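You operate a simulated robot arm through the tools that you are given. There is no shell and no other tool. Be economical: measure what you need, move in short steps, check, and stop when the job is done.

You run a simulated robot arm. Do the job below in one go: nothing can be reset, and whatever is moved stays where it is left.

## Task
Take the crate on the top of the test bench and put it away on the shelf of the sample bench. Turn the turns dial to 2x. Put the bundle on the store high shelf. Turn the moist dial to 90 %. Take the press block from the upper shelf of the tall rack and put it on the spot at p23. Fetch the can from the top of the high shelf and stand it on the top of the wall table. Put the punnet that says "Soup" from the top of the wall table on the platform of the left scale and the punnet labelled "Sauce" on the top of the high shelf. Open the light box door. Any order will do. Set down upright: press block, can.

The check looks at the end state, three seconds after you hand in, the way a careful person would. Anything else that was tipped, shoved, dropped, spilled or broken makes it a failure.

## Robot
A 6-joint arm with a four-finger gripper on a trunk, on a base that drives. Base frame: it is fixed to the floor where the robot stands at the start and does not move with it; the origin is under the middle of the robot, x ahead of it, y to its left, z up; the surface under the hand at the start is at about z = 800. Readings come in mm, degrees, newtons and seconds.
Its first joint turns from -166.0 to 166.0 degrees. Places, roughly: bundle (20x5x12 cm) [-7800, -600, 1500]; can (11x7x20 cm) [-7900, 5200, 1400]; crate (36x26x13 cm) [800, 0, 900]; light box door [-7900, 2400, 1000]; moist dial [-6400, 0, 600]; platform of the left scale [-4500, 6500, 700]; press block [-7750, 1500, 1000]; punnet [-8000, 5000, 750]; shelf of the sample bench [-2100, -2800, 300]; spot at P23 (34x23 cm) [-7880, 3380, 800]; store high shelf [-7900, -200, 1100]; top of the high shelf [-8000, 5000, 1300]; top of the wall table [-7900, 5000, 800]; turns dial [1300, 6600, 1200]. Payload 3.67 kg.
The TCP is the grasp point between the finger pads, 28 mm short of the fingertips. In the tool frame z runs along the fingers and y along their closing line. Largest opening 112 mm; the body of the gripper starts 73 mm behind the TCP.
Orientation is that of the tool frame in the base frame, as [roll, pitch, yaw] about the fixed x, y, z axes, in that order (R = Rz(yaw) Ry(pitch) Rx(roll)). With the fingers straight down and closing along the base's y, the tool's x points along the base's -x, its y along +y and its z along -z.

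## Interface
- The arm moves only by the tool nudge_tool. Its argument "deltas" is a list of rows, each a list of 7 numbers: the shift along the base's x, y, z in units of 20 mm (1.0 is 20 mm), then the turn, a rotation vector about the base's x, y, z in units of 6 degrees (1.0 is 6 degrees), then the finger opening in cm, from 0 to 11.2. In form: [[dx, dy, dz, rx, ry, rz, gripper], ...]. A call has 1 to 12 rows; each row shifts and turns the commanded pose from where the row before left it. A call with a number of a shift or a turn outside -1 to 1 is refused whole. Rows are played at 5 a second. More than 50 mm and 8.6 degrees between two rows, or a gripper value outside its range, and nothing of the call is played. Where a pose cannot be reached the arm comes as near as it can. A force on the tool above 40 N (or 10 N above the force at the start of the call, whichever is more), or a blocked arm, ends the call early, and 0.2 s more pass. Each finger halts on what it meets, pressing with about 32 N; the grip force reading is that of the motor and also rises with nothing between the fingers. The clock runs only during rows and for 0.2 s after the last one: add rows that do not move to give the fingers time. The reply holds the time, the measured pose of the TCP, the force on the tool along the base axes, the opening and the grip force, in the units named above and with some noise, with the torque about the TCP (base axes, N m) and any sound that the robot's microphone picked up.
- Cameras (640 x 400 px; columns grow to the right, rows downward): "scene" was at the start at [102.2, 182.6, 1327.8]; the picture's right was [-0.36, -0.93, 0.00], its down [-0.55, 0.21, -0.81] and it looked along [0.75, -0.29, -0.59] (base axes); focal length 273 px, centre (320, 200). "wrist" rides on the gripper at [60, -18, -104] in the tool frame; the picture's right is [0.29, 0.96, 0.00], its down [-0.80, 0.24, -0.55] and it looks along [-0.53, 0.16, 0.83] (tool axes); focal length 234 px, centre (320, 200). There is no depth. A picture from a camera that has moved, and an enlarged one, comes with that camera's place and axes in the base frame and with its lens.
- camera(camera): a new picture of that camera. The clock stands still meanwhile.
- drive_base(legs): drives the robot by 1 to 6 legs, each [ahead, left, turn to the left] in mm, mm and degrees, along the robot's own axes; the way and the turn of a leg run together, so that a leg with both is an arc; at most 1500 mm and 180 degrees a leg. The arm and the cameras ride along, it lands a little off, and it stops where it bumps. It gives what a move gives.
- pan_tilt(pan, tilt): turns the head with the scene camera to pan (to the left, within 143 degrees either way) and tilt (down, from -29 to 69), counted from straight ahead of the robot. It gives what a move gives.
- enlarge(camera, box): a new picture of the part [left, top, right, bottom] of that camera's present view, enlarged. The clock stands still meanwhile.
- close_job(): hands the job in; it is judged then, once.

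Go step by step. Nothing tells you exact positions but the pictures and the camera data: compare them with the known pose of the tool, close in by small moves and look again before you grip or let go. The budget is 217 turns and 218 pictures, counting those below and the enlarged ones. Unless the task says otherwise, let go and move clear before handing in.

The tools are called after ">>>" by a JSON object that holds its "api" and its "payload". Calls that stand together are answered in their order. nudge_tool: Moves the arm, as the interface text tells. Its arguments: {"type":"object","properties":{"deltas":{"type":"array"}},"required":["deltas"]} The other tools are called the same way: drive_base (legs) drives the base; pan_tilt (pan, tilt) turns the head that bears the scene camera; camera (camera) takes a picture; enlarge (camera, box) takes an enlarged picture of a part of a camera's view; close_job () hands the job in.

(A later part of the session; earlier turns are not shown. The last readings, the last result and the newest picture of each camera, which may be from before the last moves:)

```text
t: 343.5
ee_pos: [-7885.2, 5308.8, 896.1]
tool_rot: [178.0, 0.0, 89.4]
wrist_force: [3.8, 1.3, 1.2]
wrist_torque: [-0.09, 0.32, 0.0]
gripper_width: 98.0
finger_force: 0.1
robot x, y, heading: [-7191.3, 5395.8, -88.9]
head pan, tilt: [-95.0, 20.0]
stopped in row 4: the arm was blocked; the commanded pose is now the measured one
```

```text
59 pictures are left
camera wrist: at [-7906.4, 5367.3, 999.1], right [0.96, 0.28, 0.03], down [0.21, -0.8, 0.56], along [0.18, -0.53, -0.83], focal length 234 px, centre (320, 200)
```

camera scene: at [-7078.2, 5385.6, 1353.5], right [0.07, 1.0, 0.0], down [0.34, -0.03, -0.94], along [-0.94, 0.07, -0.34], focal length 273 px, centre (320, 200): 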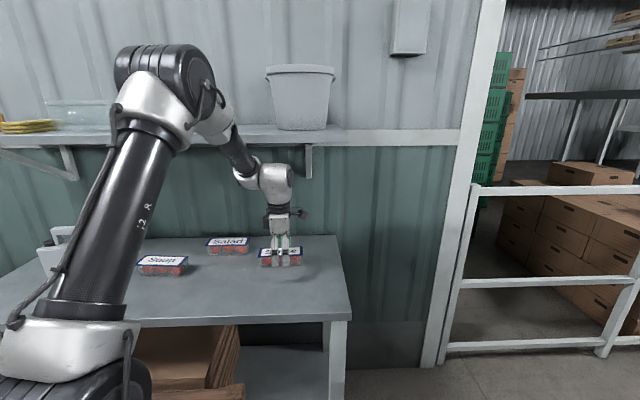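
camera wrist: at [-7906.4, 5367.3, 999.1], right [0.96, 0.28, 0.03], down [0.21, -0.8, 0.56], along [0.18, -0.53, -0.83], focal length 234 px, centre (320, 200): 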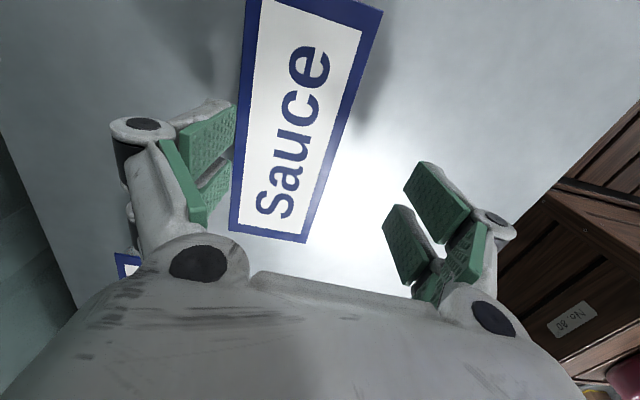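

The forearm touched the shelf's front edge. Back off, move the base 140 mm away so the arm comes in flatter, and re-approach.

>>> {"api": "nudge_tool", "payload": {"deltas": [[0.8, 0, 0.3, 0, 0, 0, 9.8], [1, 0, 0.4, 0, 0, 0, 9.8], [1, 0, 0, 0, 0, 0, 9.8]]}}

>>> {"api": "drive_base", "payload": {"legs": [[0, 130, 0]]}}

>>> {"api": "nudge_tool", "payload": {"deltas": [[-1, 0, 0, 0, 0.3, 0, 9.8], [-1, 0, 0, 0, 0, 0, 9.8], [-1, 0, 0, 0, 0, 0, 9.8], [-1, 0, 0, 0, 0, 0, 9.8], [-1, 0, 0, 0, 0, 0, 9.8], [-1, 0, 0, 0, 0, 0, 9.8]]}}

>>> {"api": "camera", "payload": {"camera": "scene"}}

```text
t: 344.3
ee_pos: [-7831.3, 5309.2, 913.8]
tool_rot: [178.4, 0.0, 89.4]
wrist_force: [0.4, -0.6, -0.3]
wrist_torque: [-0.01, 0.02, 0.01]
gripper_width: 97.9
finger_force: 0.0
robot x, y, heading: [-7190.4, 5395.5, -88.8]
head pan, tilt: [-95.0, 20.0]
```

```text
t: 345.6
ee_pos: [-7701.4, 5311.8, 913.4]
tool_rot: [178.3, 0.1, 89.4]
wrist_force: [0.9, -0.4, -0.2]
wrist_torque: [-0.03, -0.01, 0.02]
gripper_width: 97.9
finger_force: 0.0
robot x, y, heading: [-7063.0, 5395.8, -88.9]
head pan, tilt: [-95.0, 20.0]
```

```text
t: 347.0
ee_pos: [-7822.3, 5311.8, 912.2]
tool_rot: [-179.8, 0.1, 89.4]
wrist_force: [0.4, -0.3, 0.6]
wrist_torque: [0.0, 0.01, 0.01]
gripper_width: 97.9
finger_force: 0.0
robot x, y, heading: [-7062.0, 5393.8, -89.0]
head pan, tilt: [-95.0, 20.0]
```

```text
58 pictures are left
camera scene: at [-6939.2, 5384.7, 1353.5], right [0.07, 1.0, 0.0], down [0.34, -0.02, -0.94], along [-0.94, 0.07, -0.34], focal length 273 px, centre (320, 200)
```

scene: 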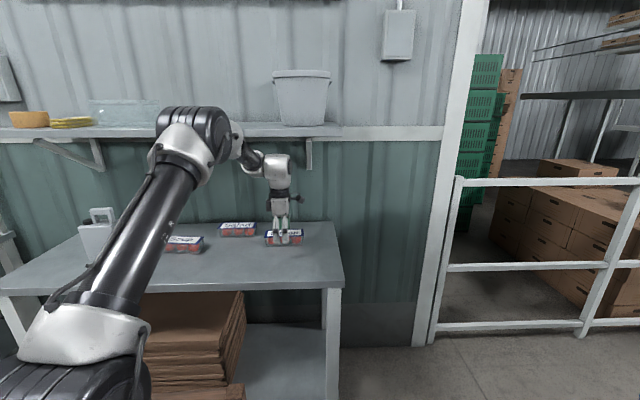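

Forearm is now flat. Continue in and down.

>>> {"api": "nudge_tool", "payload": {"deltas": [[-1, 0, 0, 0, 0, 0, 9.8], [-1, 0, 0, 0, 0, 0, 9.8], [-1, 0, 0, 0, 0, 0, 9.8], [-1, 0, 0, 0, 0, 0, 9.8], [-0.2, 0, -0.5, 0, 0, 0, 9.8]]}}

>>> {"api": "camera", "payload": {"camera": "wrist"}}

```text
t: 348.2
ee_pos: [-7904.9, 5312.6, 902.5]
tool_rot: [-179.8, 0.0, 89.3]
wrist_force: [-0.1, 0.1, 0.5]
wrist_torque: [0.02, 0.0, 0.01]
gripper_width: 98.0
finger_force: 0.0
robot x, y, heading: [-7060.2, 5396.5, -88.6]
head pan, tilt: [-95.0, 20.0]
```

```text
57 pictures are left
camera wrist: at [-7922.8, 5370.1, 1007.0], right [0.96, 0.28, 0.0], down [0.23, -0.8, 0.55], along [0.15, -0.53, -0.83], focal length 234 px, centre (320, 200)
```

wrist: 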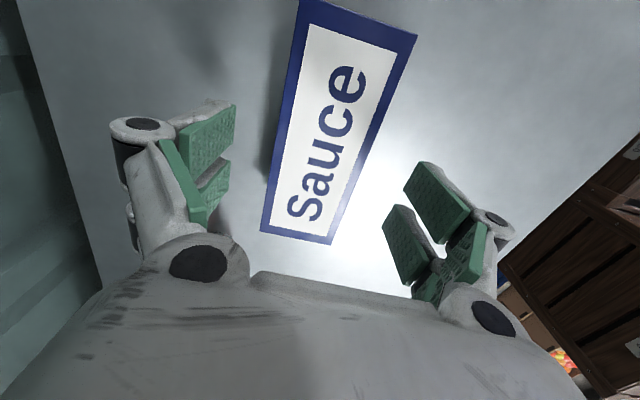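

Aligned. Shift 16 mm north to the middle, lower to 856 and close.

>>> {"api": "nudge_tool", "payload": {"deltas": [[0, 0.4, -0.6, 0, 0, -0.3, 9.8], [0, 0.4, -0.6, 0, 0, 0, 9.8], [0, 0, -0.6, 0, 0, 0, 9.8], [0, 0, -0.5, 0, 0, 0, 9.8], [0, 0, 0, 0, 0, 0, 7.5], [0, 0, 0, 0, 0, 0, 5], [0, 0, 0, 0, 0, 0, 5], [0, 0, 0, 0, 0, 0, 5]]}}

>>> {"api": "camera", "payload": {"camera": "wrist"}}

```text
t: 350.0
ee_pos: [-7905.4, 5327.8, 856.9]
tool_rot: [-179.8, 0.0, 87.6]
wrist_force: [0.3, 0.5, 2.1]
wrist_torque: [-0.02, 0.0, -0.11]
gripper_width: 59.6
finger_force: 31.5
robot x, y, heading: [-7062.5, 5397.1, -89.0]
head pan, tilt: [-95.0, 20.0]
```

```text
56 pictures are left
camera wrist: at [-7920.7, 5386.8, 960.5], right [0.97, 0.25, 0.0], down [0.21, -0.81, 0.55], along [0.13, -0.54, -0.83], focal length 234 px, centre (320, 200)
```

wrist: 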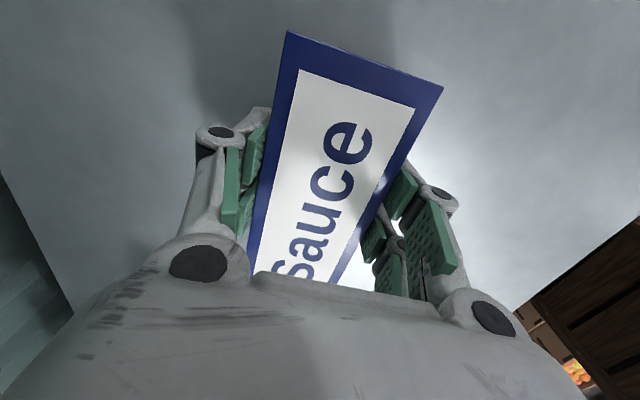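

>>> {"api": "nudge_tool", "payload": {"deltas": [[0, 0, 0.5, 0, 0, 0, 5], [0, 0, 0.5, 0, 0, 0, 5], [0, 0, 0.5, 0, 0, 0, 5]]}}

>>> {"api": "drive_base", "payload": {"legs": [[0, 190, 0]]}}

>>> {"api": "camera", "payload": {"camera": "scene"}}

```text
t: 350.8
ee_pos: [-7905.0, 5326.6, 887.4]
tool_rot: [-179.9, 0.0, 87.6]
wrist_force: [-0.1, 0.3, -1.2]
wrist_torque: [0.04, 0.0, -0.02]
gripper_width: 59.6
finger_force: 32.3
robot x, y, heading: [-7060.1, 5394.1, -88.6]
head pan, tilt: [-95.0, 20.0]
```

```text
t: 352.3
ee_pos: [-7713.6, 5330.7, 886.3]
tool_rot: [-180.0, -0.1, 87.5]
wrist_force: [-0.4, 0.0, -2.1]
wrist_torque: [-0.01, 0.0, 0.0]
gripper_width: 59.7
finger_force: 31.8
robot x, y, heading: [-6867.4, 5401.1, -89.0]
head pan, tilt: [-95.0, 20.0]
```

```text
55 pictures are left
camera scene: at [-6747.4, 5387.8, 1353.5], right [0.07, 1.0, 0.0], down [0.34, -0.02, -0.94], along [-0.94, 0.07, -0.34], focal length 273 px, centre (320, 200)
```

scene: 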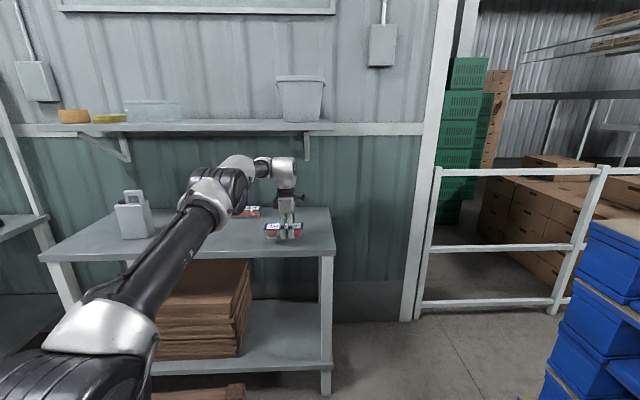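

Sauce is held. Raise it while retracting, lined up with the free spot where the can stood (y≈5180).

>>> {"api": "nudge_tool", "payload": {"deltas": [[1, -0.3, 1, 0, 0, 0, 5], [1, -0.3, 1, 0, 0, 0, 5], [1, -0.3, 1, 0, 0, 0, 5], [1, -0.3, 1, 0, 0, 0, 5], [1, -0.3, 1, 0, 0, 0, 5], [1, -0.3, 1, 0, 0, 0, 5], [1, -0.3, 1, 0, 0, 0, 5], [1, -0.3, 1, 0, 0, 0, 5], [1, -0.3, 1, 0, 0, 0, 5], [1, -0.3, 1, 0, 0, 0, 5], [1, -0.3, 1, 0, 0, 0, 5], [1, -0.3, 1, 0, 0, 0, 5]]}}

>>> {"api": "nudge_tool", "payload": {"deltas": [[0.5, -0.4, 1, 0, 0, 0, 5], [0.5, -0.4, 1, 0, 0, 0, 5], [0, -0.4, 1, 0, 0, 0, 5], [0, -0.4, 1, 0, 0, 0, 5], [0, -0.4, 1, 0, 0, 0, 5], [0, -0.4, 1, 0, 0, 0, 5], [0, -0.4, 1, 0, 0, 0, 5], [0, -0.4, 1, 0, 0, 0, 5], [0, -0.4, 1, 0, 0, 0, 5], [0, -0.4, 1, 0, 0, 0, 5], [0, 0, 1, 0, 0, 0, 5], [0, 0, 1, 0, 0, 0, 5]]}}

>>> {"api": "drive_base", "payload": {"legs": [[0, -300, 0]]}}

>>> {"api": "camera", "payload": {"camera": "scene"}}

```text
t: 354.9
ee_pos: [-7473.2, 5260.4, 1126.9]
tool_rot: [180.0, 0.0, 87.4]
wrist_force: [-1.0, 0.4, -1.7]
wrist_torque: [0.02, -0.06, 0.0]
gripper_width: 59.6
finger_force: 32.4
robot x, y, heading: [-6868.7, 5397.3, -89.1]
head pan, tilt: [-95.0, 20.0]
```

```text
t: 357.5
ee_pos: [-7453.0, 5179.4, 1368.5]
tool_rot: [-179.9, 0.1, 87.6]
wrist_force: [-0.6, 0.2, -1.0]
wrist_torque: [0.0, 0.05, -0.01]
gripper_width: 59.7
finger_force: 31.6
robot x, y, heading: [-6870.6, 5398.7, -88.9]
head pan, tilt: [-95.0, 20.0]
```

```text
t: 359.6
ee_pos: [-7753.1, 5173.3, 1367.6]
tool_rot: [-179.9, 0.0, 87.6]
wrist_force: [0.4, 0.1, -1.5]
wrist_torque: [0.03, 0.01, 0.02]
gripper_width: 59.4
finger_force: 32.2
robot x, y, heading: [-7172.9, 5392.7, -89.1]
head pan, tilt: [-95.0, 20.0]
```

```text
54 pictures are left
camera scene: at [-7048.2, 5382.7, 1353.5], right [0.07, 1.0, 0.0], down [0.34, -0.02, -0.94], along [-0.94, 0.07, -0.34], focal length 273 px, centre (320, 200)
```

scene: 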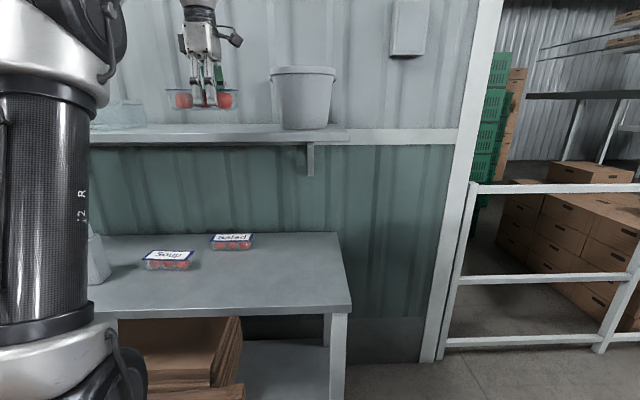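

Free gap between glass box and bucket. Move in over the shelf at y≈5140 and lower.

>>> {"api": "nudge_tool", "payload": {"deltas": [[-1, -0.3, 0, 0, 0, 0, 5], [-1, -0.3, 0, 0, 0, 0, 5], [-1, -0.3, 0, 0, 0, 0, 5], [-1, -0.3, 0, 0, 0, 0, 5], [-1, -0.3, 0, 0, 0, 0, 5], [-1, 0, 0, 0, 0, 0, 5], [-1, 0, 0, 0, 0, 0, 5]]}}

>>> {"api": "nudge_tool", "payload": {"deltas": [[0, 0, -0.6, 0, 0, 0, 5], [0, 0, -0.6, 0, 0, 0, 5], [0, 0, -0.5, 0, 0, 0, 5]]}}

>>> {"api": "pan_tilt", "payload": {"pan": -90, "tilt": 8}}

>>> {"api": "enlarge", "payload": {"camera": "scene", "box": [130, 90, 330, 220]}}

```text
t: 361.2
ee_pos: [-7861.4, 5142.4, 1326.9]
tool_rot: [-179.7, 0.0, 87.7]
wrist_force: [0.5, -0.6, -2.0]
wrist_torque: [0.04, 0.02, 0.01]
gripper_width: 59.7
finger_force: 32.0
out of reach, approached as far as the arm can: row 3, 4, 5, 6, 7
robot x, y, heading: [-7170.8, 5396.5, -88.9]
head pan, tilt: [-95.0, 20.0]
```

```text
t: 362.0
ee_pos: [-7858.5, 5141.5, 1294.8]
tool_rot: [-179.6, 0.0, 87.5]
wrist_force: [-7.2, -3.8, 36.8]
wrist_torque: [-0.03, -1.04, -0.14]
gripper_width: 59.7
finger_force: 32.4
robot x, y, heading: [-7170.5, 5394.7, -89.0]
head pan, tilt: [-95.0, 20.0]
```

```text
t: 362.7
ee_pos: [-7859.3, 5143.0, 1295.0]
tool_rot: [-179.6, 0.0, 87.7]
wrist_force: [-8.9, -6.5, 55.8]
wrist_torque: [-0.04, -1.21, -0.39]
gripper_width: 60.4
finger_force: 31.6
robot x, y, heading: [-7172.1, 5396.8, -88.8]
head pan, tilt: [-90.0, 8.0]
```

```text
3.08 times, centred on (230, 155) of scene
camera zoom: at [-7046.7, 5374.9, 1372.9], right [-0.02, 1.0, 0.0], down [0.14, 0.0, -0.99], along [-0.99, -0.02, -0.14], focal length 839 px, centre (597, 338)
```

zoom: 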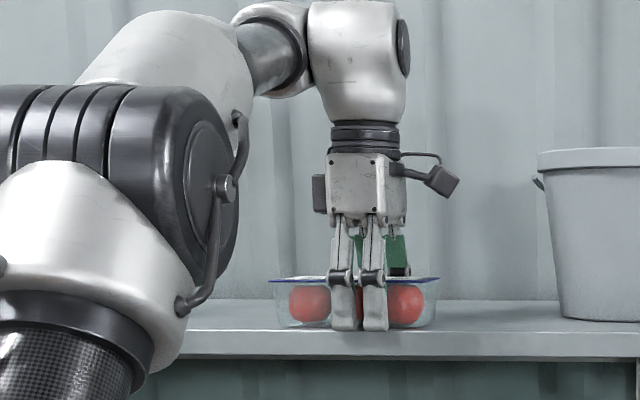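

It touches the shelf but sits too near its edge. Raise a little, strafe 60 mm deeper, then set down.

>>> {"api": "nudge_tool", "payload": {"deltas": [[0, 0, 0.5, 0, 0, 0, 5], [0, 0, 0.5, 0, 0, 0, 5], [0, 0, 0.3, 0, 0, 0, 5]]}}

>>> {"api": "drive_base", "payload": {"legs": [[0, -65, 0]]}}

>>> {"api": "nudge_tool", "payload": {"deltas": [[0, 0, -0.4, 0, 0, 0, 5], [0, 0, -0.3, 0, 0, 0, 5]]}}

>>> {"api": "enlarge", "payload": {"camera": "scene", "box": [130, 90, 330, 220]}}

```text
t: 363.5
ee_pos: [-7861.2, 5142.4, 1317.4]
tool_rot: [-180.0, 0.0, 87.5]
wrist_force: [0.8, 0.8, -1.9]
wrist_torque: [0.04, 0.01, 0.0]
gripper_width: 59.9
finger_force: 32.1
robot x, y, heading: [-7167.4, 5392.6, -89.3]
head pan, tilt: [-90.0, 8.0]
```

```text
t: 364.5
ee_pos: [-7925.4, 5142.0, 1318.6]
tool_rot: [180.0, 0.0, 87.5]
wrist_force: [-0.4, 0.1, -0.8]
wrist_torque: [-0.02, 0.01, 0.02]
gripper_width: 59.6
finger_force: 32.4
robot x, y, heading: [-7236.0, 5392.5, -89.0]
head pan, tilt: [-90.0, 8.0]
```

```text
t: 365.1
ee_pos: [-7924.2, 5140.8, 1304.8]
tool_rot: [-179.9, -0.1, 87.6]
wrist_force: [0.4, -0.1, -1.9]
wrist_torque: [0.04, -0.02, 0.04]
gripper_width: 59.6
finger_force: 32.2
robot x, y, heading: [-7239.2, 5391.8, -89.0]
head pan, tilt: [-90.0, 8.0]
```

```text
3.08 times, centred on (230, 155) of scene
camera zoom: at [-7113.0, 5373.4, 1373.1], right [-0.02, 1.0, 0.0], down [0.14, 0.0, -0.99], along [-0.99, -0.02, -0.14], focal length 839 px, centre (597, 338)
```

zoom: 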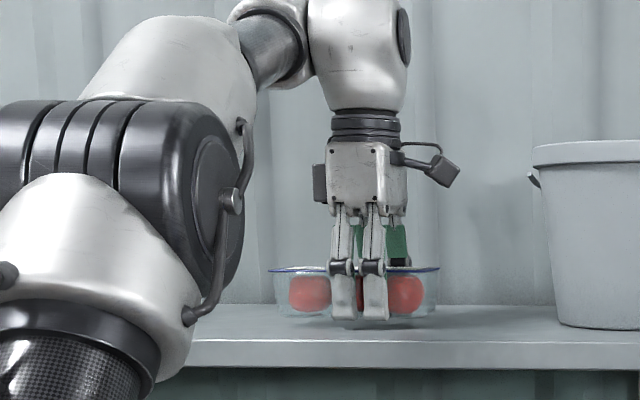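

Lower the last few millimetres and release.

>>> {"api": "nudge_tool", "payload": {"deltas": [[0, 0, -0.2, 0, 0, 0, 5], [0, 0, -0.15, 0, 0, 0, 5], [0, 0, 0, 0, 0, 0, 5]]}}

>>> {"api": "nudge_tool", "payload": {"deltas": [[0, 0, 0, 0, 0, 0, 6.5], [0, 0, 0, 0, 0, 0, 8], [0, 0, 0, 0, 0, 0, 9.5], [0, 0, 0.6, 0, 0, 0, 9.5], [0, 0, 1, 0, 0, 0, 9.5], [0, 0, 1, 0, 0, 0, 9.5]]}}

>>> {"api": "enlarge", "payload": {"camera": "scene", "box": [130, 90, 330, 220]}}

```text
t: 365.9
ee_pos: [-7926.3, 5141.4, 1296.3]
tool_rot: [-179.8, 0.0, 87.5]
wrist_force: [0.6, 0.1, -1.6]
wrist_torque: [0.02, -0.01, 0.0]
gripper_width: 59.5
finger_force: 32.0
robot x, y, heading: [-7239.0, 5389.1, -89.0]
head pan, tilt: [-90.0, 8.0]
```

```text
t: 367.3
ee_pos: [-7914.4, 5142.3, 1336.5]
tool_rot: [-179.6, -0.1, 87.5]
wrist_force: [-0.3, 0.3, -0.2]
wrist_torque: [-0.02, -0.03, 0.02]
gripper_width: 95.0
finger_force: 0.1
out of reach, approached as far as the arm can: row 6
robot x, y, heading: [-7237.2, 5392.6, -88.8]
head pan, tilt: [-90.0, 8.0]
```

```text
3.08 times, centred on (230, 155) of scene
camera zoom: at [-7113.2, 5373.4, 1373.1], right [-0.02, 1.0, 0.0], down [0.14, 0.0, -0.99], along [-0.99, -0.02, -0.14], focal length 839 px, centre (597, 338)
```

zoom: 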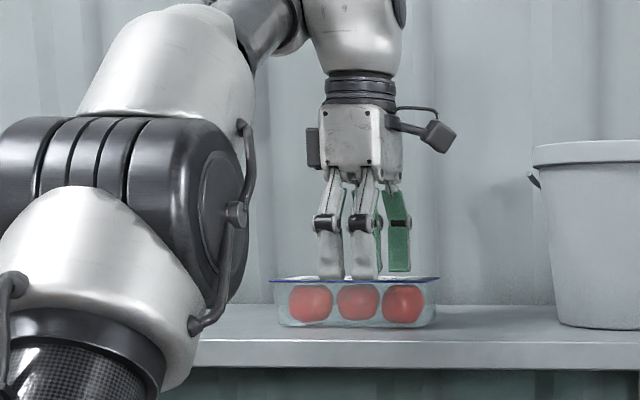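

Sauce sits on the high shelf. Rise clear and strafe away.

>>> {"api": "nudge_tool", "payload": {"deltas": [[0.1, 0, 0.6, 0, 0, 0, 9.5], [0.2, 0, 0.6, 0, 0, 0, 9.5], [0.3, 0, 0.6, 0, 0, 0, 9.5]]}}

>>> {"api": "drive_base", "payload": {"legs": [[0, 250, 0]]}}

>>> {"api": "camera", "payload": {"camera": "scene"}}

```text
t: 368.1
ee_pos: [-7889.0, 5140.7, 1356.3]
tool_rot: [-179.8, 0.1, 87.5]
wrist_force: [-0.7, -0.1, 0.5]
wrist_torque: [-0.03, -0.06, -0.04]
gripper_width: 95.0
finger_force: 0.0
out of reach, approached as far as the arm can: row 1, 2, 3
robot x, y, heading: [-7236.4, 5392.4, -89.0]
head pan, tilt: [-90.0, 8.0]
```

```text
t: 369.9
ee_pos: [-7638.1, 5146.5, 1355.4]
tool_rot: [-179.7, -0.1, 87.6]
wrist_force: [-0.5, -1.1, -0.4]
wrist_torque: [0.0, 0.0, 0.02]
gripper_width: 94.9
finger_force: 0.0
robot x, y, heading: [-6987.5, 5396.2, -89.2]
head pan, tilt: [-90.0, 8.0]
```

```text
50 pictures are left
camera scene: at [-6862.0, 5377.8, 1373.0], right [-0.02, 1.0, 0.0], down [0.14, 0.0, -0.99], along [-0.99, -0.02, -0.14], focal length 273 px, centre (320, 200)
```

scene: 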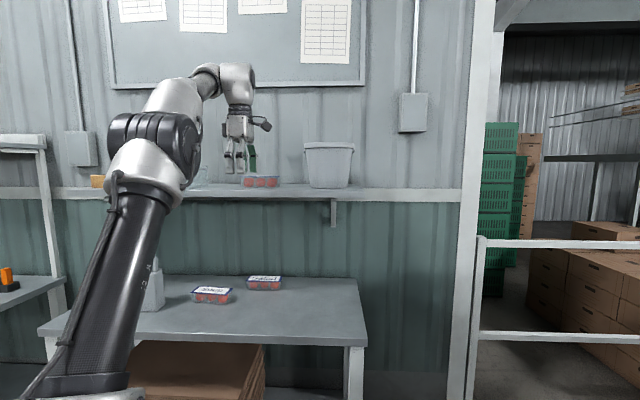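

Now "Soup", lid centre about (−7870, 4930). Reposition the base, lower in front of the table as before.

>>> {"api": "drive_base", "payload": {"legs": [[195, -50, 0]]}}

>>> {"api": "nudge_tool", "payload": {"deltas": [[0, 0, -1, 0, 0, 0.3, 9.8], [0, 0, -1, 0, 0, 0, 9.8], [0, 0, -1, 0, 0, 0, 9.8], [0, 0, -1, 0, 0, 0, 9.8], [0, 0, -1, 0, 0, 0, 9.8], [0, 0, -1, 0, 0, 0, 9.8], [0, 0, -1, 0, 0, 0, 9.8], [0, 0, -1, 0, 0, 0, 9.8], [0, 0, -1, 0, 0, 0, 9.8], [0, 0, -1, 0, 0, 0, 9.8], [0, 0, -1, 0, 0, 0, 9.8], [0, 0, -1, 0, 0, 0, 9.8]]}}

>>> {"api": "nudge_tool", "payload": {"deltas": [[0, 0, -1, 0, 0, 0, 9.8], [0, 0, -1, 0, 0, 0, 9.8], [0, 0, -1, 0, 0, 0, 9.8], [0, 0, -1, 0, 0, 0, 9.8], [0, 0, -1, 0, 0, 0, 9.8], [0, 0, -1, 0, 0, 0, 9.8], [0, 0, -1, 0, 0, 0, 9.8], [0, 0, -1, 0, 0, 0, 9.8], [0, 0, -1, 0, 0, 0, 9.8], [0, 0, -1, 0, 0, 0, 9.8], [0, 0, 0, 0, 0, 0, 9.8]]}}

>>> {"api": "pan_tilt", "payload": {"pan": -95, "tilt": 20}}

>>> {"api": "camera", "payload": {"camera": "scene"}}

>>> {"api": "camera", "payload": {"camera": "wrist"}}

```text
t: 371.5
ee_pos: [-7683.2, 4948.8, 1355.6]
tool_rot: [-179.7, 0.0, 87.7]
wrist_force: [0.4, -0.6, 0.2]
wrist_torque: [-0.01, -0.01, -0.01]
gripper_width: 95.0
finger_force: 0.0
robot x, y, heading: [-7031.2, 5200.1, -88.6]
head pan, tilt: [-90.0, 8.0]
```

```text
t: 374.1
ee_pos: [-7684.3, 4948.1, 1115.3]
tool_rot: [-179.8, 0.0, 89.5]
wrist_force: [0.4, -0.2, 0.5]
wrist_torque: [-0.01, 0.06, -0.01]
gripper_width: 98.0
finger_force: 0.1
robot x, y, heading: [-7032.1, 5206.5, -89.0]
head pan, tilt: [-90.0, 8.0]
```

```text
t: 376.5
ee_pos: [-7684.1, 4950.1, 916.9]
tool_rot: [-179.7, 0.0, 89.4]
wrist_force: [0.3, -1.2, 0.2]
wrist_torque: [-0.02, -0.02, 0.0]
gripper_width: 97.9
finger_force: 0.0
robot x, y, heading: [-7031.0, 5200.6, -88.8]
head pan, tilt: [-90.0, 8.0]
```

```text
t: 377.3
ee_pos: [-7684.6, 4949.0, 916.9]
tool_rot: [-179.6, 0.0, 89.5]
wrist_force: [-0.3, -0.7, 0.0]
wrist_torque: [0.04, 0.02, 0.0]
gripper_width: 98.0
finger_force: 0.0
robot x, y, heading: [-7028.6, 5199.2, -89.0]
head pan, tilt: [-95.0, 20.0]
```

```text
49 pictures are left
camera scene: at [-6908.6, 5191.3, 1353.6], right [0.07, 1.0, 0.0], down [0.34, -0.02, -0.94], along [-0.94, 0.06, -0.34], focal length 273 px, centre (320, 200)
```

scene: 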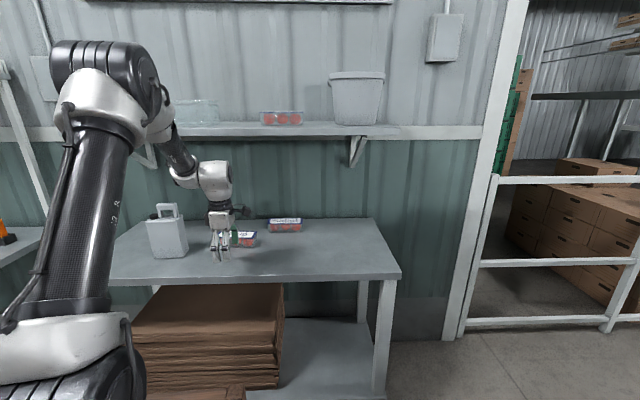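

```text
48 pictures are left
camera wrist: at [-7701.8, 5008.0, 1020.2], right [0.96, 0.28, -0.01], down [0.24, -0.8, 0.55], along [0.15, -0.53, -0.83], focal length 234 px, centre (320, 200)
```

wrist: 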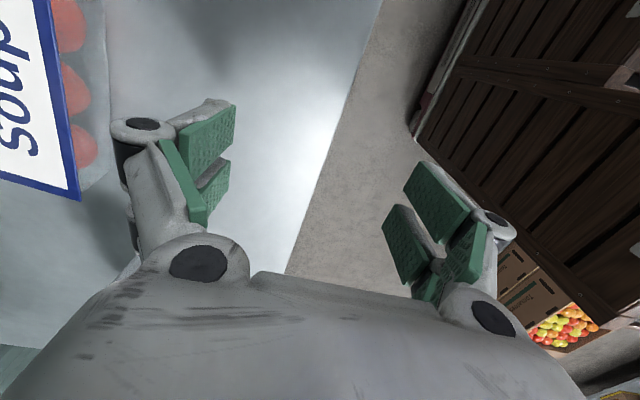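

Soup's lid centre ≈ (−7884, 4932), turned ~7°. Approach under the shelf the same way.

>>> {"api": "drive_base", "payload": {"legs": [[0, -25, 0]]}}

>>> {"api": "nudge_tool", "payload": {"deltas": [[-1, -0.1, 0, 0, 0, -0.4, 9.8], [-1, -0.1, 0, 0, 0, -0.4, 9.8], [-1, -0.1, 0, 0, 0, -0.4, 9.8], [-1, -0.1, 0, 0, 0, 0, 9.8], [-1, -0.1, 0, 0, 0, 0, 9.8], [-1, -0.1, 0, 0, 0, 0, 9.8], [-1, -0.1, 0, 0, 0, 0, 9.8], [-1, -0.1, 0, 0, 0, 0, 9.8], [-0.6, 0, -0.4, 0, 0, 0, 9.8]]}}

>>> {"api": "camera", "payload": {"camera": "wrist"}}

```text
t: 378.1
ee_pos: [-7709.8, 4948.9, 915.7]
tool_rot: [-179.8, 0.0, 89.5]
wrist_force: [-0.5, -0.7, 0.2]
wrist_torque: [-0.04, 0.0, 0.0]
gripper_width: 97.7
finger_force: 0.1
robot x, y, heading: [-7057.3, 5202.9, -88.9]
head pan, tilt: [-95.0, 20.0]
```

```text
t: 380.1
ee_pos: [-7881.7, 4933.0, 908.2]
tool_rot: [-179.6, 0.0, 82.3]
wrist_force: [0.6, 0.3, -0.6]
wrist_torque: [0.01, 0.02, 0.02]
gripper_width: 97.9
finger_force: 0.2
robot x, y, heading: [-7055.0, 5203.4, -89.0]
head pan, tilt: [-95.0, 20.0]
```

```text
47 pictures are left
camera wrist: at [-7891.2, 4992.3, 1011.8], right [0.99, 0.16, 0.0], down [0.13, -0.82, 0.55], along [0.08, -0.55, -0.83], focal length 234 px, centre (320, 200)
```

wrist: 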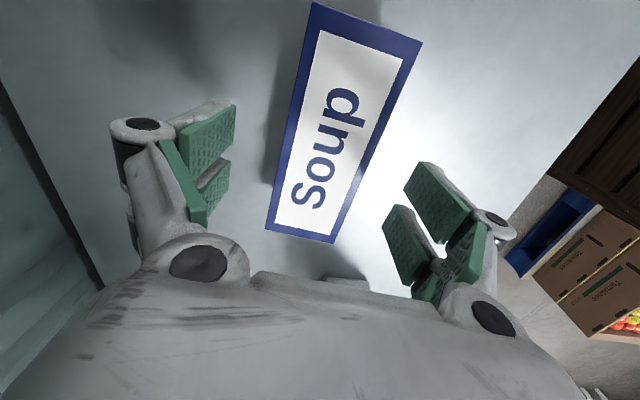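

>>> {"api": "nudge_tool", "payload": {"deltas": [[0.25, 0.4, -0.7, 0, 0, 0, 9.8], [0, 0.4, -0.7, 0, 0, 0, 9.8], [0, 0, -0.6, 0, 0, 0, 9.8], [0, 0, -0.5, 0, 0, 0, 9.8], [0, 0, 0, 0, 0, 0, 7.5], [0, 0, 0, 0, 0, 0, 5], [0, 0, 0, 0, 0, 0, 5], [0, 0, 0, 0, 0, 0, 5]]}}

>>> {"api": "nudge_tool", "payload": {"deltas": [[0, 0, 0.5, 0, 0, 0, 5], [0, 0, 0.5, 0, 0, 0, 5], [0, 0, 0.5, 0, 0, 0, 5]]}}

>>> {"api": "camera", "payload": {"camera": "wrist"}}

```text
t: 381.9
ee_pos: [-7875.4, 4949.2, 857.6]
tool_rot: [-179.7, 0.0, 82.3]
wrist_force: [-0.7, 0.2, 0.1]
wrist_torque: [-0.05, -0.03, -0.01]
gripper_width: 59.6
finger_force: 31.7
robot x, y, heading: [-7056.1, 5199.0, -88.8]
head pan, tilt: [-95.0, 20.0]
```

```text
t: 382.7
ee_pos: [-7878.2, 4949.4, 889.1]
tool_rot: [-179.8, 0.0, 82.3]
wrist_force: [-0.1, -0.7, -1.5]
wrist_torque: [0.03, 0.0, 0.03]
gripper_width: 59.7
finger_force: 31.8
robot x, y, heading: [-7056.7, 5199.4, -88.9]
head pan, tilt: [-95.0, 20.0]
```

```text
46 pictures are left
camera wrist: at [-7886.8, 5008.9, 992.0], right [0.99, 0.16, 0.0], down [0.13, -0.82, 0.55], along [0.08, -0.55, -0.83], focal length 234 px, centre (320, 200)
```

wrist: 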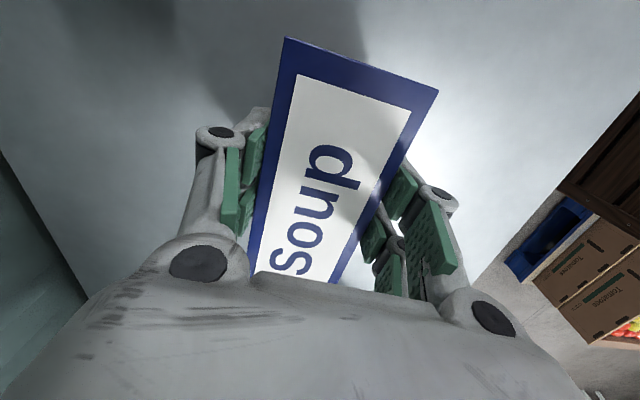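

Soup is held. Ease it out from under the shelf, raise it and retract for transport.

>>> {"api": "drive_base", "payload": {"legs": [[0, 70, 0]]}}

>>> {"api": "nudge_tool", "payload": {"deltas": [[1, 0, 0, 0, 0, 0, 5], [1, 0, 0, 0, 0, 0, 5], [1, 0, 0, 0, 0, 0, 5], [1, 0, 0.3, 0, 0, 0, 5], [1, 0, 0.8, 0, 0, 0, 5], [1, 0, 1, 0, 0, 0, 5], [1, 0, 1, 0, 0, 0, 5], [1, 0, 1, 0, 0, 0, 5], [1, 0, 1, 0, 0, 0, 5], [1, 0, 1, 0, 0, 0, 5], [1, 0, 1, 0, 0, 0, 5], [1, 0, 1, 0, 0, 0, 5]]}}

>>> {"api": "drive_base", "payload": {"legs": [[1450, 0, 0], [0, 1000, 0], [0, 1000, 0]]}}

>>> {"api": "pan_tilt", "payload": {"pan": 135, "tilt": 15}}

>>> {"api": "camera", "payload": {"camera": "scene"}}

```text
t: 383.7
ee_pos: [-7807.0, 4949.8, 888.4]
tool_rot: [-179.6, 0.0, 82.3]
wrist_force: [-0.8, -0.5, -1.7]
wrist_torque: [0.04, 0.02, 0.03]
gripper_width: 59.6
finger_force: 32.5
robot x, y, heading: [-6986.1, 5203.8, -89.0]
head pan, tilt: [-95.0, 20.0]
```

```text
t: 386.3
ee_pos: [-7567.0, 4950.1, 1048.6]
tool_rot: [-179.7, 0.1, 82.3]
wrist_force: [0.0, -0.8, -2.1]
wrist_torque: [0.02, -0.04, -0.01]
gripper_width: 59.6
finger_force: 32.4
robot x, y, heading: [-6989.0, 5202.2, -88.6]
head pan, tilt: [-95.0, 20.0]
```

```text
t: 395.2
ee_pos: [-7375.8, 3426.2, 1050.1]
tool_rot: [-179.7, -0.2, 88.8]
wrist_force: [-0.4, 0.0, -1.8]
wrist_torque: [0.02, 0.02, 0.04]
gripper_width: 59.7
finger_force: 31.9
robot x, y, heading: [-6828.9, 3742.5, -82.1]
head pan, tilt: [-95.0, 20.0]
stopped in leg 2: the robot was blocked; the commanded pose is now the measured one
```

```text
t: 398.5
ee_pos: [-7376.1, 3426.9, 1049.8]
tool_rot: [-179.7, 0.1, 88.8]
wrist_force: [0.3, 0.3, -2.2]
wrist_torque: [0.02, 0.02, -0.02]
gripper_width: 60.0
finger_force: 32.3
robot x, y, heading: [-6828.4, 3743.8, -82.4]
head pan, tilt: [135.0, 15.0]
```

```text
45 pictures are left
camera scene: at [-6554.6, 3825.3, 1361.7], right [0.79, -0.61, 0.0], down [-0.16, -0.21, -0.97], along [0.59, 0.77, -0.26], focal length 273 px, centre (320, 200)
```

scene: 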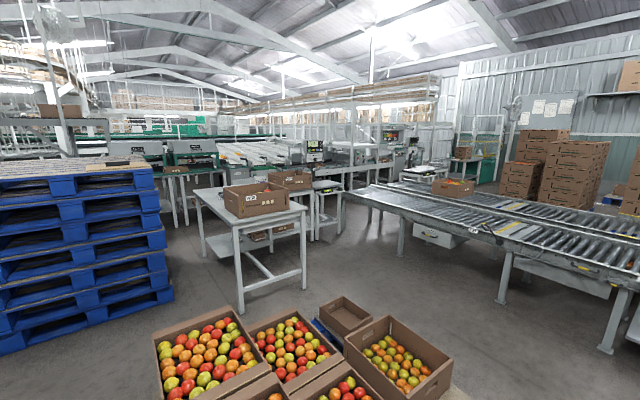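

The rear just touched the fruit pallet's edge. Go further south first, then east around it.

>>> {"api": "drive_base", "payload": {"legs": [[450, -60, -7], [0, 1000, 0], [0, 900, 0]]}}

>>> {"api": "drive_base", "payload": {"legs": [[0, 0, 90], [0, 0, 90]]}}

>>> {"api": "pan_tilt", "payload": {"pan": 0, "tilt": 15}}

>>> {"api": "camera", "payload": {"camera": "scene"}}

```text
t: 410.3
ee_pos: [-5538.5, 3066.7, 1050.8]
tool_rot: [-179.7, 0.0, 81.8]
wrist_force: [-0.4, -0.3, -1.2]
wrist_torque: [0.0, -0.01, -0.03]
gripper_width: 59.8
finger_force: 32.4
robot x, y, heading: [-4955.6, 3311.8, -89.1]
head pan, tilt: [135.0, 15.0]
```

```text
t: 418.4
ee_pos: [-4375.1, 3569.5, 1049.2]
tool_rot: [-179.7, -0.1, -97.6]
wrist_force: [0.8, -0.3, -1.6]
wrist_torque: [-0.05, 0.01, 0.01]
gripper_width: 59.5
finger_force: 32.1
robot x, y, heading: [-4955.9, 3317.0, 91.1]
head pan, tilt: [135.0, 15.0]
```

```text
t: 420.6
ee_pos: [-4375.8, 3569.2, 1049.5]
tool_rot: [-179.7, -0.1, -97.5]
wrist_force: [1.0, 0.9, -2.5]
wrist_torque: [-0.04, 0.0, 0.01]
gripper_width: 59.3
finger_force: 31.6
robot x, y, heading: [-4956.9, 3314.8, 91.4]
head pan, tilt: [0.0, 15.0]
```

```text
44 pictures are left
camera scene: at [-5172.6, 3421.8, 1361.7], right [1.0, 0.02, 0.0], down [0.01, -0.26, -0.97], along [-0.02, 0.97, -0.26], focal length 273 px, centre (320, 200)
```

scene: 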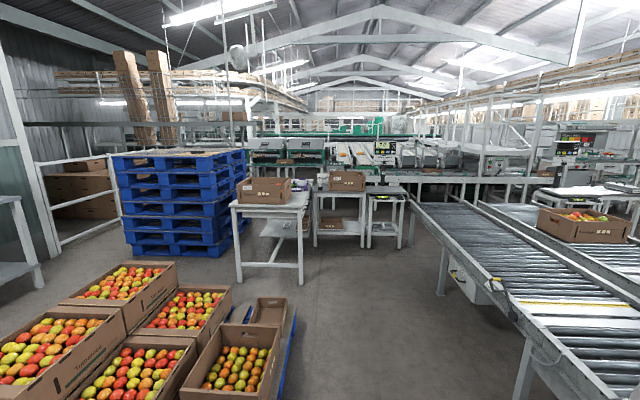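

>>> {"api": "enlarge", "payload": {"camera": "scene", "box": [220, 140, 440, 290]}}

```text
2.67 times, centred on (330, 215) of scene
camera zoom: at [-5172.6, 3421.8, 1361.7], right [1.0, 0.02, 0.0], down [0.01, -0.26, -0.97], along [-0.02, 0.97, -0.26], focal length 727 px, centre (293, 160)
```

zoom: 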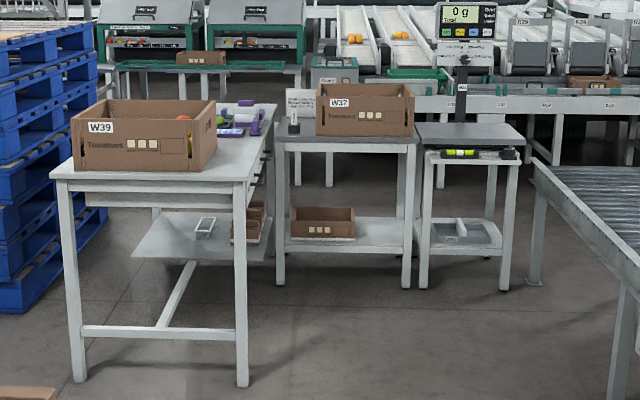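

The left scale (display "0 g") is at about (−4510, 6330). Swing the arm to the front before driving between the conveyor and tables.

>>> {"api": "nudge_tool", "payload": {"deltas": [[-0.61, 1, 0, 0, 0, 0.45, 5], [-0.61, 1, 0, 0, 0, 0.45, 5], [-0.61, 1, 0, 0, 0, 0.45, 5], [-0.61, 1, 0, 0, 0, 0.45, 5], [-0.61, 1, 0, 0, 0, 0.45, 5], [-0.61, 1, 0, 0, 0, 0.45, 5], [-0.61, 1, 0, 0, 0, 0.45, 5], [-0.61, 1, 0, 0, 0, 0.45, 5], [-0.61, 1, 0, 0, 0, 0.45, 5], [-0.61, 1, 0, 0, 0, 0.45, 5], [-0.61, 1, 0, 0, 0, 0.45, 5], [-0.61, 1, 0, 0, 0, 0.45, 5]]}}

>>> {"api": "nudge_tool", "payload": {"deltas": [[-0.61, 1, 0, 0, 0, 0.45, 5], [-0.61, 1, 0, 0, 0, 0.45, 5], [-0.61, 1, 0, 0, 0, 0.45, 5], [-0.61, 1, 0, 0, 0, 0.45, 5], [-0.61, 1, 0, 0, 0, 0.45, 5], [-1, 0.55, 0, 0, 0, 0.45, 5], [-1, 0.55, 0, 0, 0, 0.45, 5], [-1, 0.55, 0, 0, 0, 0.45, 5], [-1, 0.55, 0, 0, 0, 0.45, 5], [-1, 0.55, 0, 0, 0, 0.45, 5], [-1, 0.55, 0, 0, 0, 0.45, 5], [-1, 0.55, 0, 0, 0, 0.45, 5]]}}

>>> {"api": "nudge_tool", "payload": {"deltas": [[-1, 0.55, 0, 0, 0, 0.45, 5], [-1, 0.55, 0, 0, 0, 0.45, 5], [-1, 0.55, 0, 0, 0, 0.45, 5], [-1, 0.55, 0, 0, 0, 0.45, 5], [-1, 0.55, 0, 0, 0, 0.45, 5], [-1, 0.55, 0, 0, 0, 0.45, 5], [-1, 0.55, 0, 0, 0, 0.45, 5], [-0.5, 0.3, 0, 0, 0, 0.45, 5]]}}

>>> {"api": "drive_base", "payload": {"legs": [[1400, 0, 0], [600, -150, 0]]}}

>>> {"api": "camera", "payload": {"camera": "scene"}}

```text
t: 423.2
ee_pos: [-4522.0, 3810.0, 1049.6]
tool_rot: [-179.7, 0.0, -65.1]
wrist_force: [-0.5, -0.6, -1.7]
wrist_torque: [-0.03, 0.01, -0.03]
gripper_width: 59.5
finger_force: 32.3
robot x, y, heading: [-4954.9, 3315.2, 91.1]
head pan, tilt: [0.0, 15.0]
```

```text
t: 425.8
ee_pos: [-4724.0, 3987.1, 1050.4]
tool_rot: [-179.7, 0.0, -32.7]
wrist_force: [0.0, -0.6, -1.6]
wrist_torque: [0.0, -0.04, 0.0]
gripper_width: 59.3
finger_force: 31.9
robot x, y, heading: [-4956.3, 3315.2, 91.4]
head pan, tilt: [0.0, 15.0]
```

```text
t: 427.6
ee_pos: [-4874.2, 4069.0, 1051.5]
tool_rot: [-179.7, 0.0, -11.2]
wrist_force: [-0.3, 0.3, -0.5]
wrist_torque: [-0.01, 0.01, 0.04]
gripper_width: 59.8
finger_force: 32.3
robot x, y, heading: [-4955.4, 3315.0, 91.4]
head pan, tilt: [0.0, 15.0]
```

```text
t: 437.6
ee_pos: [-4750.3, 6069.7, 1050.4]
tool_rot: [-179.8, 0.1, -11.7]
wrist_force: [0.6, 0.4, -0.9]
wrist_torque: [0.02, -0.04, 0.01]
gripper_width: 59.6
finger_force: 31.5
robot x, y, heading: [-4838.2, 5314.0, 90.8]
head pan, tilt: [0.0, 15.0]
```

```text
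42 pictures are left
camera scene: at [-5056.4, 5425.3, 1361.6], right [1.0, 0.01, 0.0], down [0.0, -0.26, -0.97], along [-0.01, 0.97, -0.26], focal length 273 px, centre (320, 200)
```

scene: 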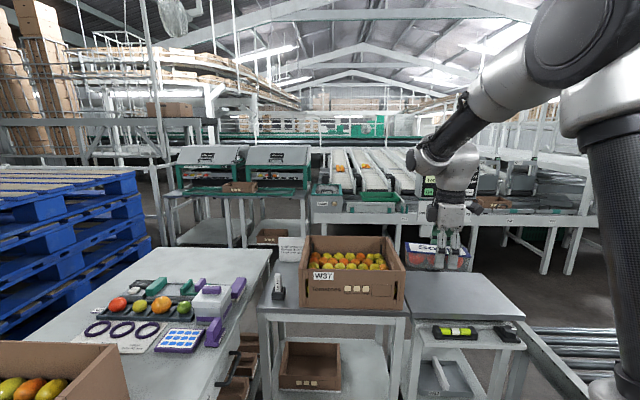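

The platform is centred about (−4500, 6400), z≈700. Move closer and bring Soup above it.

>>> {"api": "drive_base", "payload": {"legs": [[200, -150, 0]]}}

>>> {"api": "nudge_tool", "payload": {"deltas": [[0.8, 0.8, -1, 0, 0, 0, 5], [0.8, 0.8, -1, 0, 0, 0, 5], [0.8, 0.8, -1, 0, 0, 0, 5], [0.8, 0.8, -1, 0, 0, 0, 5], [0.8, 0.8, -1, 0, 0, 0, 5], [0.8, 0.6, -1, 0, 0, 0, 5], [0, 0, -1, 0, 0, 0, 5], [0, 0, -1, 0, 0, 0, 5], [0, 0, -1, 0, 0, 0, 5], [0, 0, -1, 0, 0, 0, 5], [0, 0, -1, 0, 0, 0, 5], [0, 0, 0, 0, 0, 0, 5]]}}

>>> {"api": "pan_tilt", "payload": {"pan": -15, "tilt": 28}}

>>> {"api": "camera", "payload": {"camera": "scene"}}

```text
t: 439.4
ee_pos: [-4602.2, 6271.7, 1050.7]
tool_rot: [-179.7, -0.1, -11.7]
wrist_force: [0.5, -0.1, -1.1]
wrist_torque: [-0.02, 0.0, -0.03]
gripper_width: 59.6
finger_force: 32.1
robot x, y, heading: [-4688.5, 5518.3, 90.7]
head pan, tilt: [0.0, 15.0]
```

```text
t: 442.0
ee_pos: [-4506.4, 6364.2, 828.8]
tool_rot: [-179.7, 0.0, -11.7]
wrist_force: [0.6, 1.1, -1.1]
wrist_torque: [0.02, 0.0, 0.01]
gripper_width: 59.5
finger_force: 31.8
robot x, y, heading: [-4692.1, 5515.1, 90.6]
head pan, tilt: [0.0, 15.0]
```

```text
t: 442.8
ee_pos: [-4506.5, 6365.0, 829.7]
tool_rot: [-179.8, 0.1, -11.7]
wrist_force: [-0.3, -1.1, -0.5]
wrist_torque: [-0.01, 0.0, 0.01]
gripper_width: 59.6
finger_force: 31.7
robot x, y, heading: [-4690.4, 5517.8, 90.7]
head pan, tilt: [-15.0, 28.0]
```

```text
41 pictures are left
camera scene: at [-4884.3, 5622.4, 1340.7], right [0.97, -0.25, 0.0], down [-0.12, -0.45, -0.88], along [0.22, 0.86, -0.47], focal length 273 px, centre (320, 200)
```

scene: 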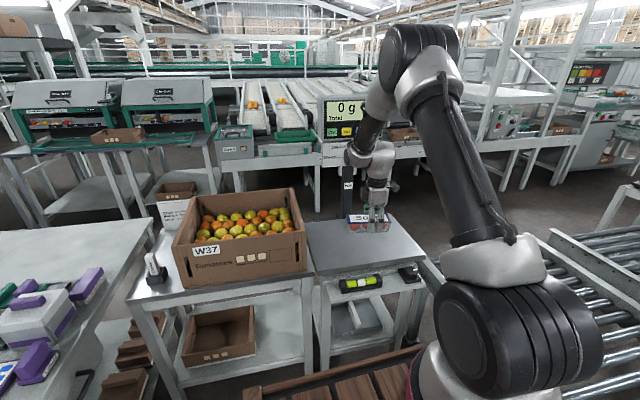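

Above the platform. Lower in steps until it touches.

>>> {"api": "nudge_tool", "payload": {"deltas": [[-0.2, 0.5, -1, 0, 0, 0, 5], [0, 0.3, -1, 0, 0, 0, 5], [0, 0.2, -0.8, 0, 0, 0, 5], [0, 0, -0.6, 0, 0, 0, 5], [0, 0, -0.3, 0, 0, 0, 5], [0, 0, 0, 0, 0, 0, 5]]}}

>>> {"api": "enlarge", "payload": {"camera": "scene", "box": [290, 150, 450, 290]}}

```text
t: 444.2
ee_pos: [-4510.1, 6383.8, 756.7]
tool_rot: [-179.7, 0.1, -11.7]
wrist_force: [-1.1, -0.5, -1.4]
wrist_torque: [-0.01, -0.02, 0.0]
gripper_width: 59.9
finger_force: 32.3
robot x, y, heading: [-4691.3, 5517.5, 90.8]
head pan, tilt: [-15.0, 28.0]
```

```text
2.86 times, centred on (370, 220) of scene
camera zoom: at [-4884.2, 5622.4, 1340.6], right [0.97, -0.25, 0.0], down [-0.12, -0.46, -0.88], along [0.22, 0.86, -0.47], focal length 779 px, centre (177, 143)
```

zoom: 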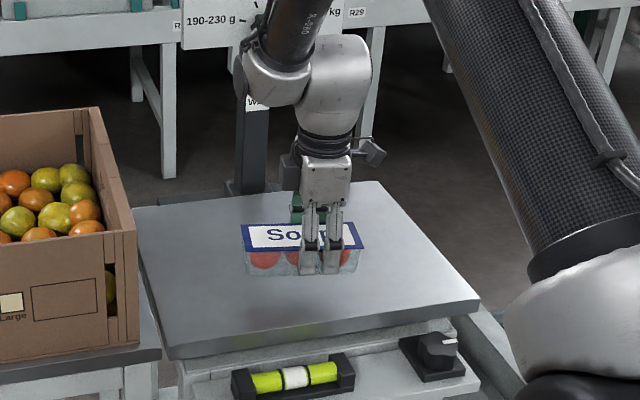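

>>> {"api": "nudge_tool", "payload": {"deltas": [[0, 0, -0.3, 0, 0, 0, 5], [0, 0, -0.2, 0, 0, 0, 5], [0, 0, -0.2, 0, 0, 0, 5], [0, 0, 0, 0, 0, 0, 5]]}}

>>> {"api": "enlarge", "payload": {"camera": "scene", "box": [310, 190, 430, 270]}}

```text
t: 445.2
ee_pos: [-4510.5, 6383.4, 743.5]
tool_rot: [-179.6, 0.0, -11.6]
wrist_force: [0.1, -0.8, -0.9]
wrist_torque: [0.0, -0.03, 0.0]
gripper_width: 59.7
finger_force: 31.6
robot x, y, heading: [-4691.1, 5515.9, 90.6]
head pan, tilt: [-15.0, 28.0]
```

```text
5.00 times, centred on (370, 230) of scene
camera zoom: at [-4884.2, 5622.4, 1340.6], right [0.97, -0.25, 0.0], down [-0.12, -0.46, -0.88], along [0.22, 0.86, -0.47], focal length 1363 px, centre (70, 50)
```

zoom: 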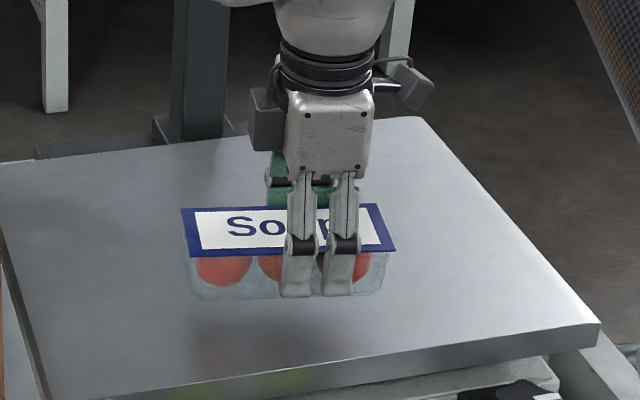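

>>> {"api": "nudge_tool", "payload": {"deltas": [[0, 0, -0.3, 0, 0, 0, 5], [0, 0, -0.3, 0, 0, 0, 5], [0, 0, -0.3, 0, 0, 0, 5], [0, 0, 0, 0, 0, 0, 5]]}}

>>> {"api": "nudge_tool", "payload": {"deltas": [[0, 0, -0.2, 0, 0, 0, 5], [0, 0, -0.2, 0, 0, 0, 5], [0, 0, 0, 0, 0, 0, 5]]}}

>>> {"api": "enlarge", "payload": {"camera": "scene", "box": [310, 190, 430, 270]}}

```text
t: 446.2
ee_pos: [-4510.5, 6383.4, 724.1]
tool_rot: [-179.7, 0.0, -11.7]
wrist_force: [0.1, 0.2, -2.2]
wrist_torque: [-0.02, -0.01, -0.04]
gripper_width: 59.5
finger_force: 31.7
robot x, y, heading: [-4693.0, 5519.0, 90.7]
head pan, tilt: [-15.0, 28.0]
```

```text
t: 447.0
ee_pos: [-4509.5, 6383.8, 717.9]
tool_rot: [-179.5, 0.0, -11.7]
wrist_force: [1.1, -4.8, 18.6]
wrist_torque: [-0.21, 0.25, 0.08]
gripper_width: 59.5
finger_force: 32.0
robot x, y, heading: [-4692.3, 5516.0, 90.6]
head pan, tilt: [-15.0, 28.0]
```

```text
5.00 times, centred on (370, 230) of scene
camera zoom: at [-4884.4, 5621.5, 1340.7], right [0.97, -0.25, 0.0], down [-0.12, -0.45, -0.88], along [0.22, 0.86, -0.47], focal length 1363 px, centre (70, 50)
```

zoom: 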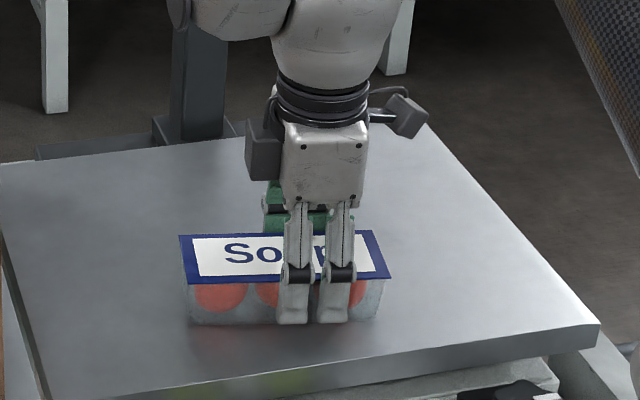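

On the platform. Ease up 1–2 mm, release, and rise.

>>> {"api": "nudge_tool", "payload": {"deltas": [[0, 0, 0.1, 0, 0, 0, 6], [0, 0, 0, 0, 0, 0, 7.5], [0, 0, 0, 0, 0, 0, 9.5], [0, 0, 0.5, 0, 0, 0, 9.5], [0, 0, 1, 0, 0, 0, 9.5], [0, 0, 1, 0, 0, 0, 9.5], [0, 0, 1, 0, 0, 0, 9.5], [0, 0, 1, 0, 0, 0, 9.5], [0, -0.5, 1, 0, 0, 0, 9.5], [0, -0.5, 1, 0, 0, 0, 9.5], [0, -0.5, 1, 0, 0, 0, 9.5], [0, -0.5, 1, 0, 0, 0, 9.5]]}}

>>> {"api": "enlarge", "payload": {"camera": "scene", "box": [290, 90, 450, 290]}}

```text
t: 449.6
ee_pos: [-4509.7, 6343.1, 889.1]
tool_rot: [-179.7, 0.0, -11.8]
wrist_force: [0.5, 0.4, -0.7]
wrist_torque: [-0.05, 0.02, 0.0]
gripper_width: 95.0
finger_force: 0.0
robot x, y, heading: [-4694.3, 5518.3, 91.1]
head pan, tilt: [-15.0, 28.0]
```

```text
2.00 times, centred on (370, 190) of scene
camera zoom: at [-4884.2, 5622.6, 1340.6], right [0.97, -0.25, 0.0], down [-0.12, -0.46, -0.88], along [0.22, 0.86, -0.47], focal length 545 px, centre (220, 220)
```

zoom: 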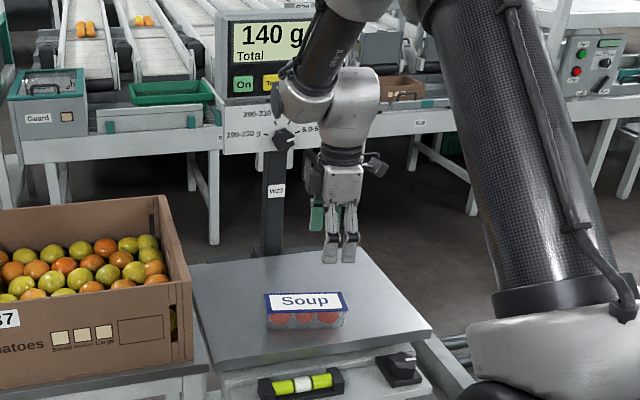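

Soup is on the scale (140 g). Last is the turns dial, far east at (1300, 6600). Retract the arm and retrace the route south past the island.

>>> {"api": "nudge_tool", "payload": {"deltas": [[-0.7, -1, 1, 0, 0, 0, 6], [-0.7, -1, 1, 0, 0, 0, 6], [-0.7, -1, 1, 0, 0, 0, 6], [-0.7, -1, 1, 0, 0, 0, 6], [-0.7, -1, 1, 0, 0, 0, 6], [-0.7, -1, 1, 0, 0, 0, 6], [-0.7, -1, 1, 0, 0, 0, 6], [-0.7, -1, 1, 0, 0, 0, 6], [-0.7, -1, 0.5, 0, 0, 0, 6], [-0.7, -1, 0, 0, 0, 0, 6]]}}

>>> {"api": "drive_base", "payload": {"legs": [[-1400, 200, 0], [-1400, 180, 0], [-1400, 0, 0], [-500, 0, 0], [0, 0, 85.5]]}}

>>> {"api": "pan_tilt", "payload": {"pan": 60, "tilt": 35}}

>>> {"api": "camera", "payload": {"camera": "scene"}}

```text
t: 451.8
ee_pos: [-4649.9, 6143.1, 1057.2]
tool_rot: [-179.7, 0.0, -11.7]
wrist_force: [1.0, 0.0, -0.7]
wrist_torque: [0.0, 0.01, -0.02]
gripper_width: 60.1
finger_force: 0.0
robot x, y, heading: [-4689.5, 5518.5, 90.7]
head pan, tilt: [-15.0, 28.0]
```

```text
t: 478.2
ee_pos: [-5612.8, 916.4, 1057.5]
tool_rot: [-179.6, 0.0, 74.1]
wrist_force: [-0.6, 0.0, -1.3]
wrist_torque: [-0.01, 0.0, -0.03]
gripper_width: 59.9
finger_force: 0.1
robot x, y, heading: [-4991.0, 826.4, 176.5]
head pan, tilt: [-15.0, 28.0]
```

```text
t: 479.6
ee_pos: [-5613.3, 916.9, 1058.4]
tool_rot: [-179.7, 0.1, 74.2]
wrist_force: [-0.1, -0.7, 0.3]
wrist_torque: [0.0, 0.02, 0.02]
gripper_width: 60.0
finger_force: 0.0
robot x, y, heading: [-4994.6, 829.7, 176.8]
head pan, tilt: [60.0, 35.0]
```

```text
36 pictures are left
camera scene: at [-5072.8, 541.3, 1329.7], right [-0.83, 0.55, 0.0], down [0.32, 0.48, -0.82], along [-0.45, -0.68, -0.57], focal length 273 px, centre (320, 200)
```

scene: 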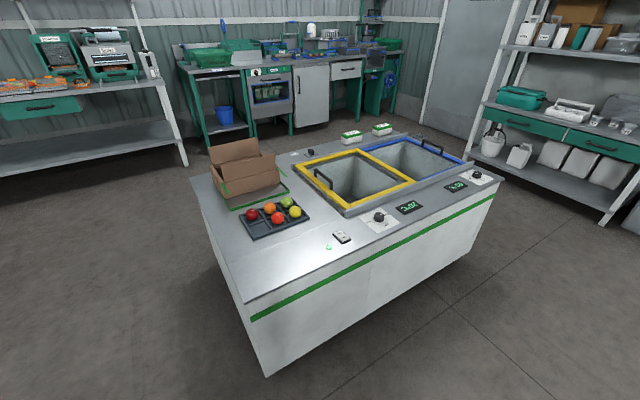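

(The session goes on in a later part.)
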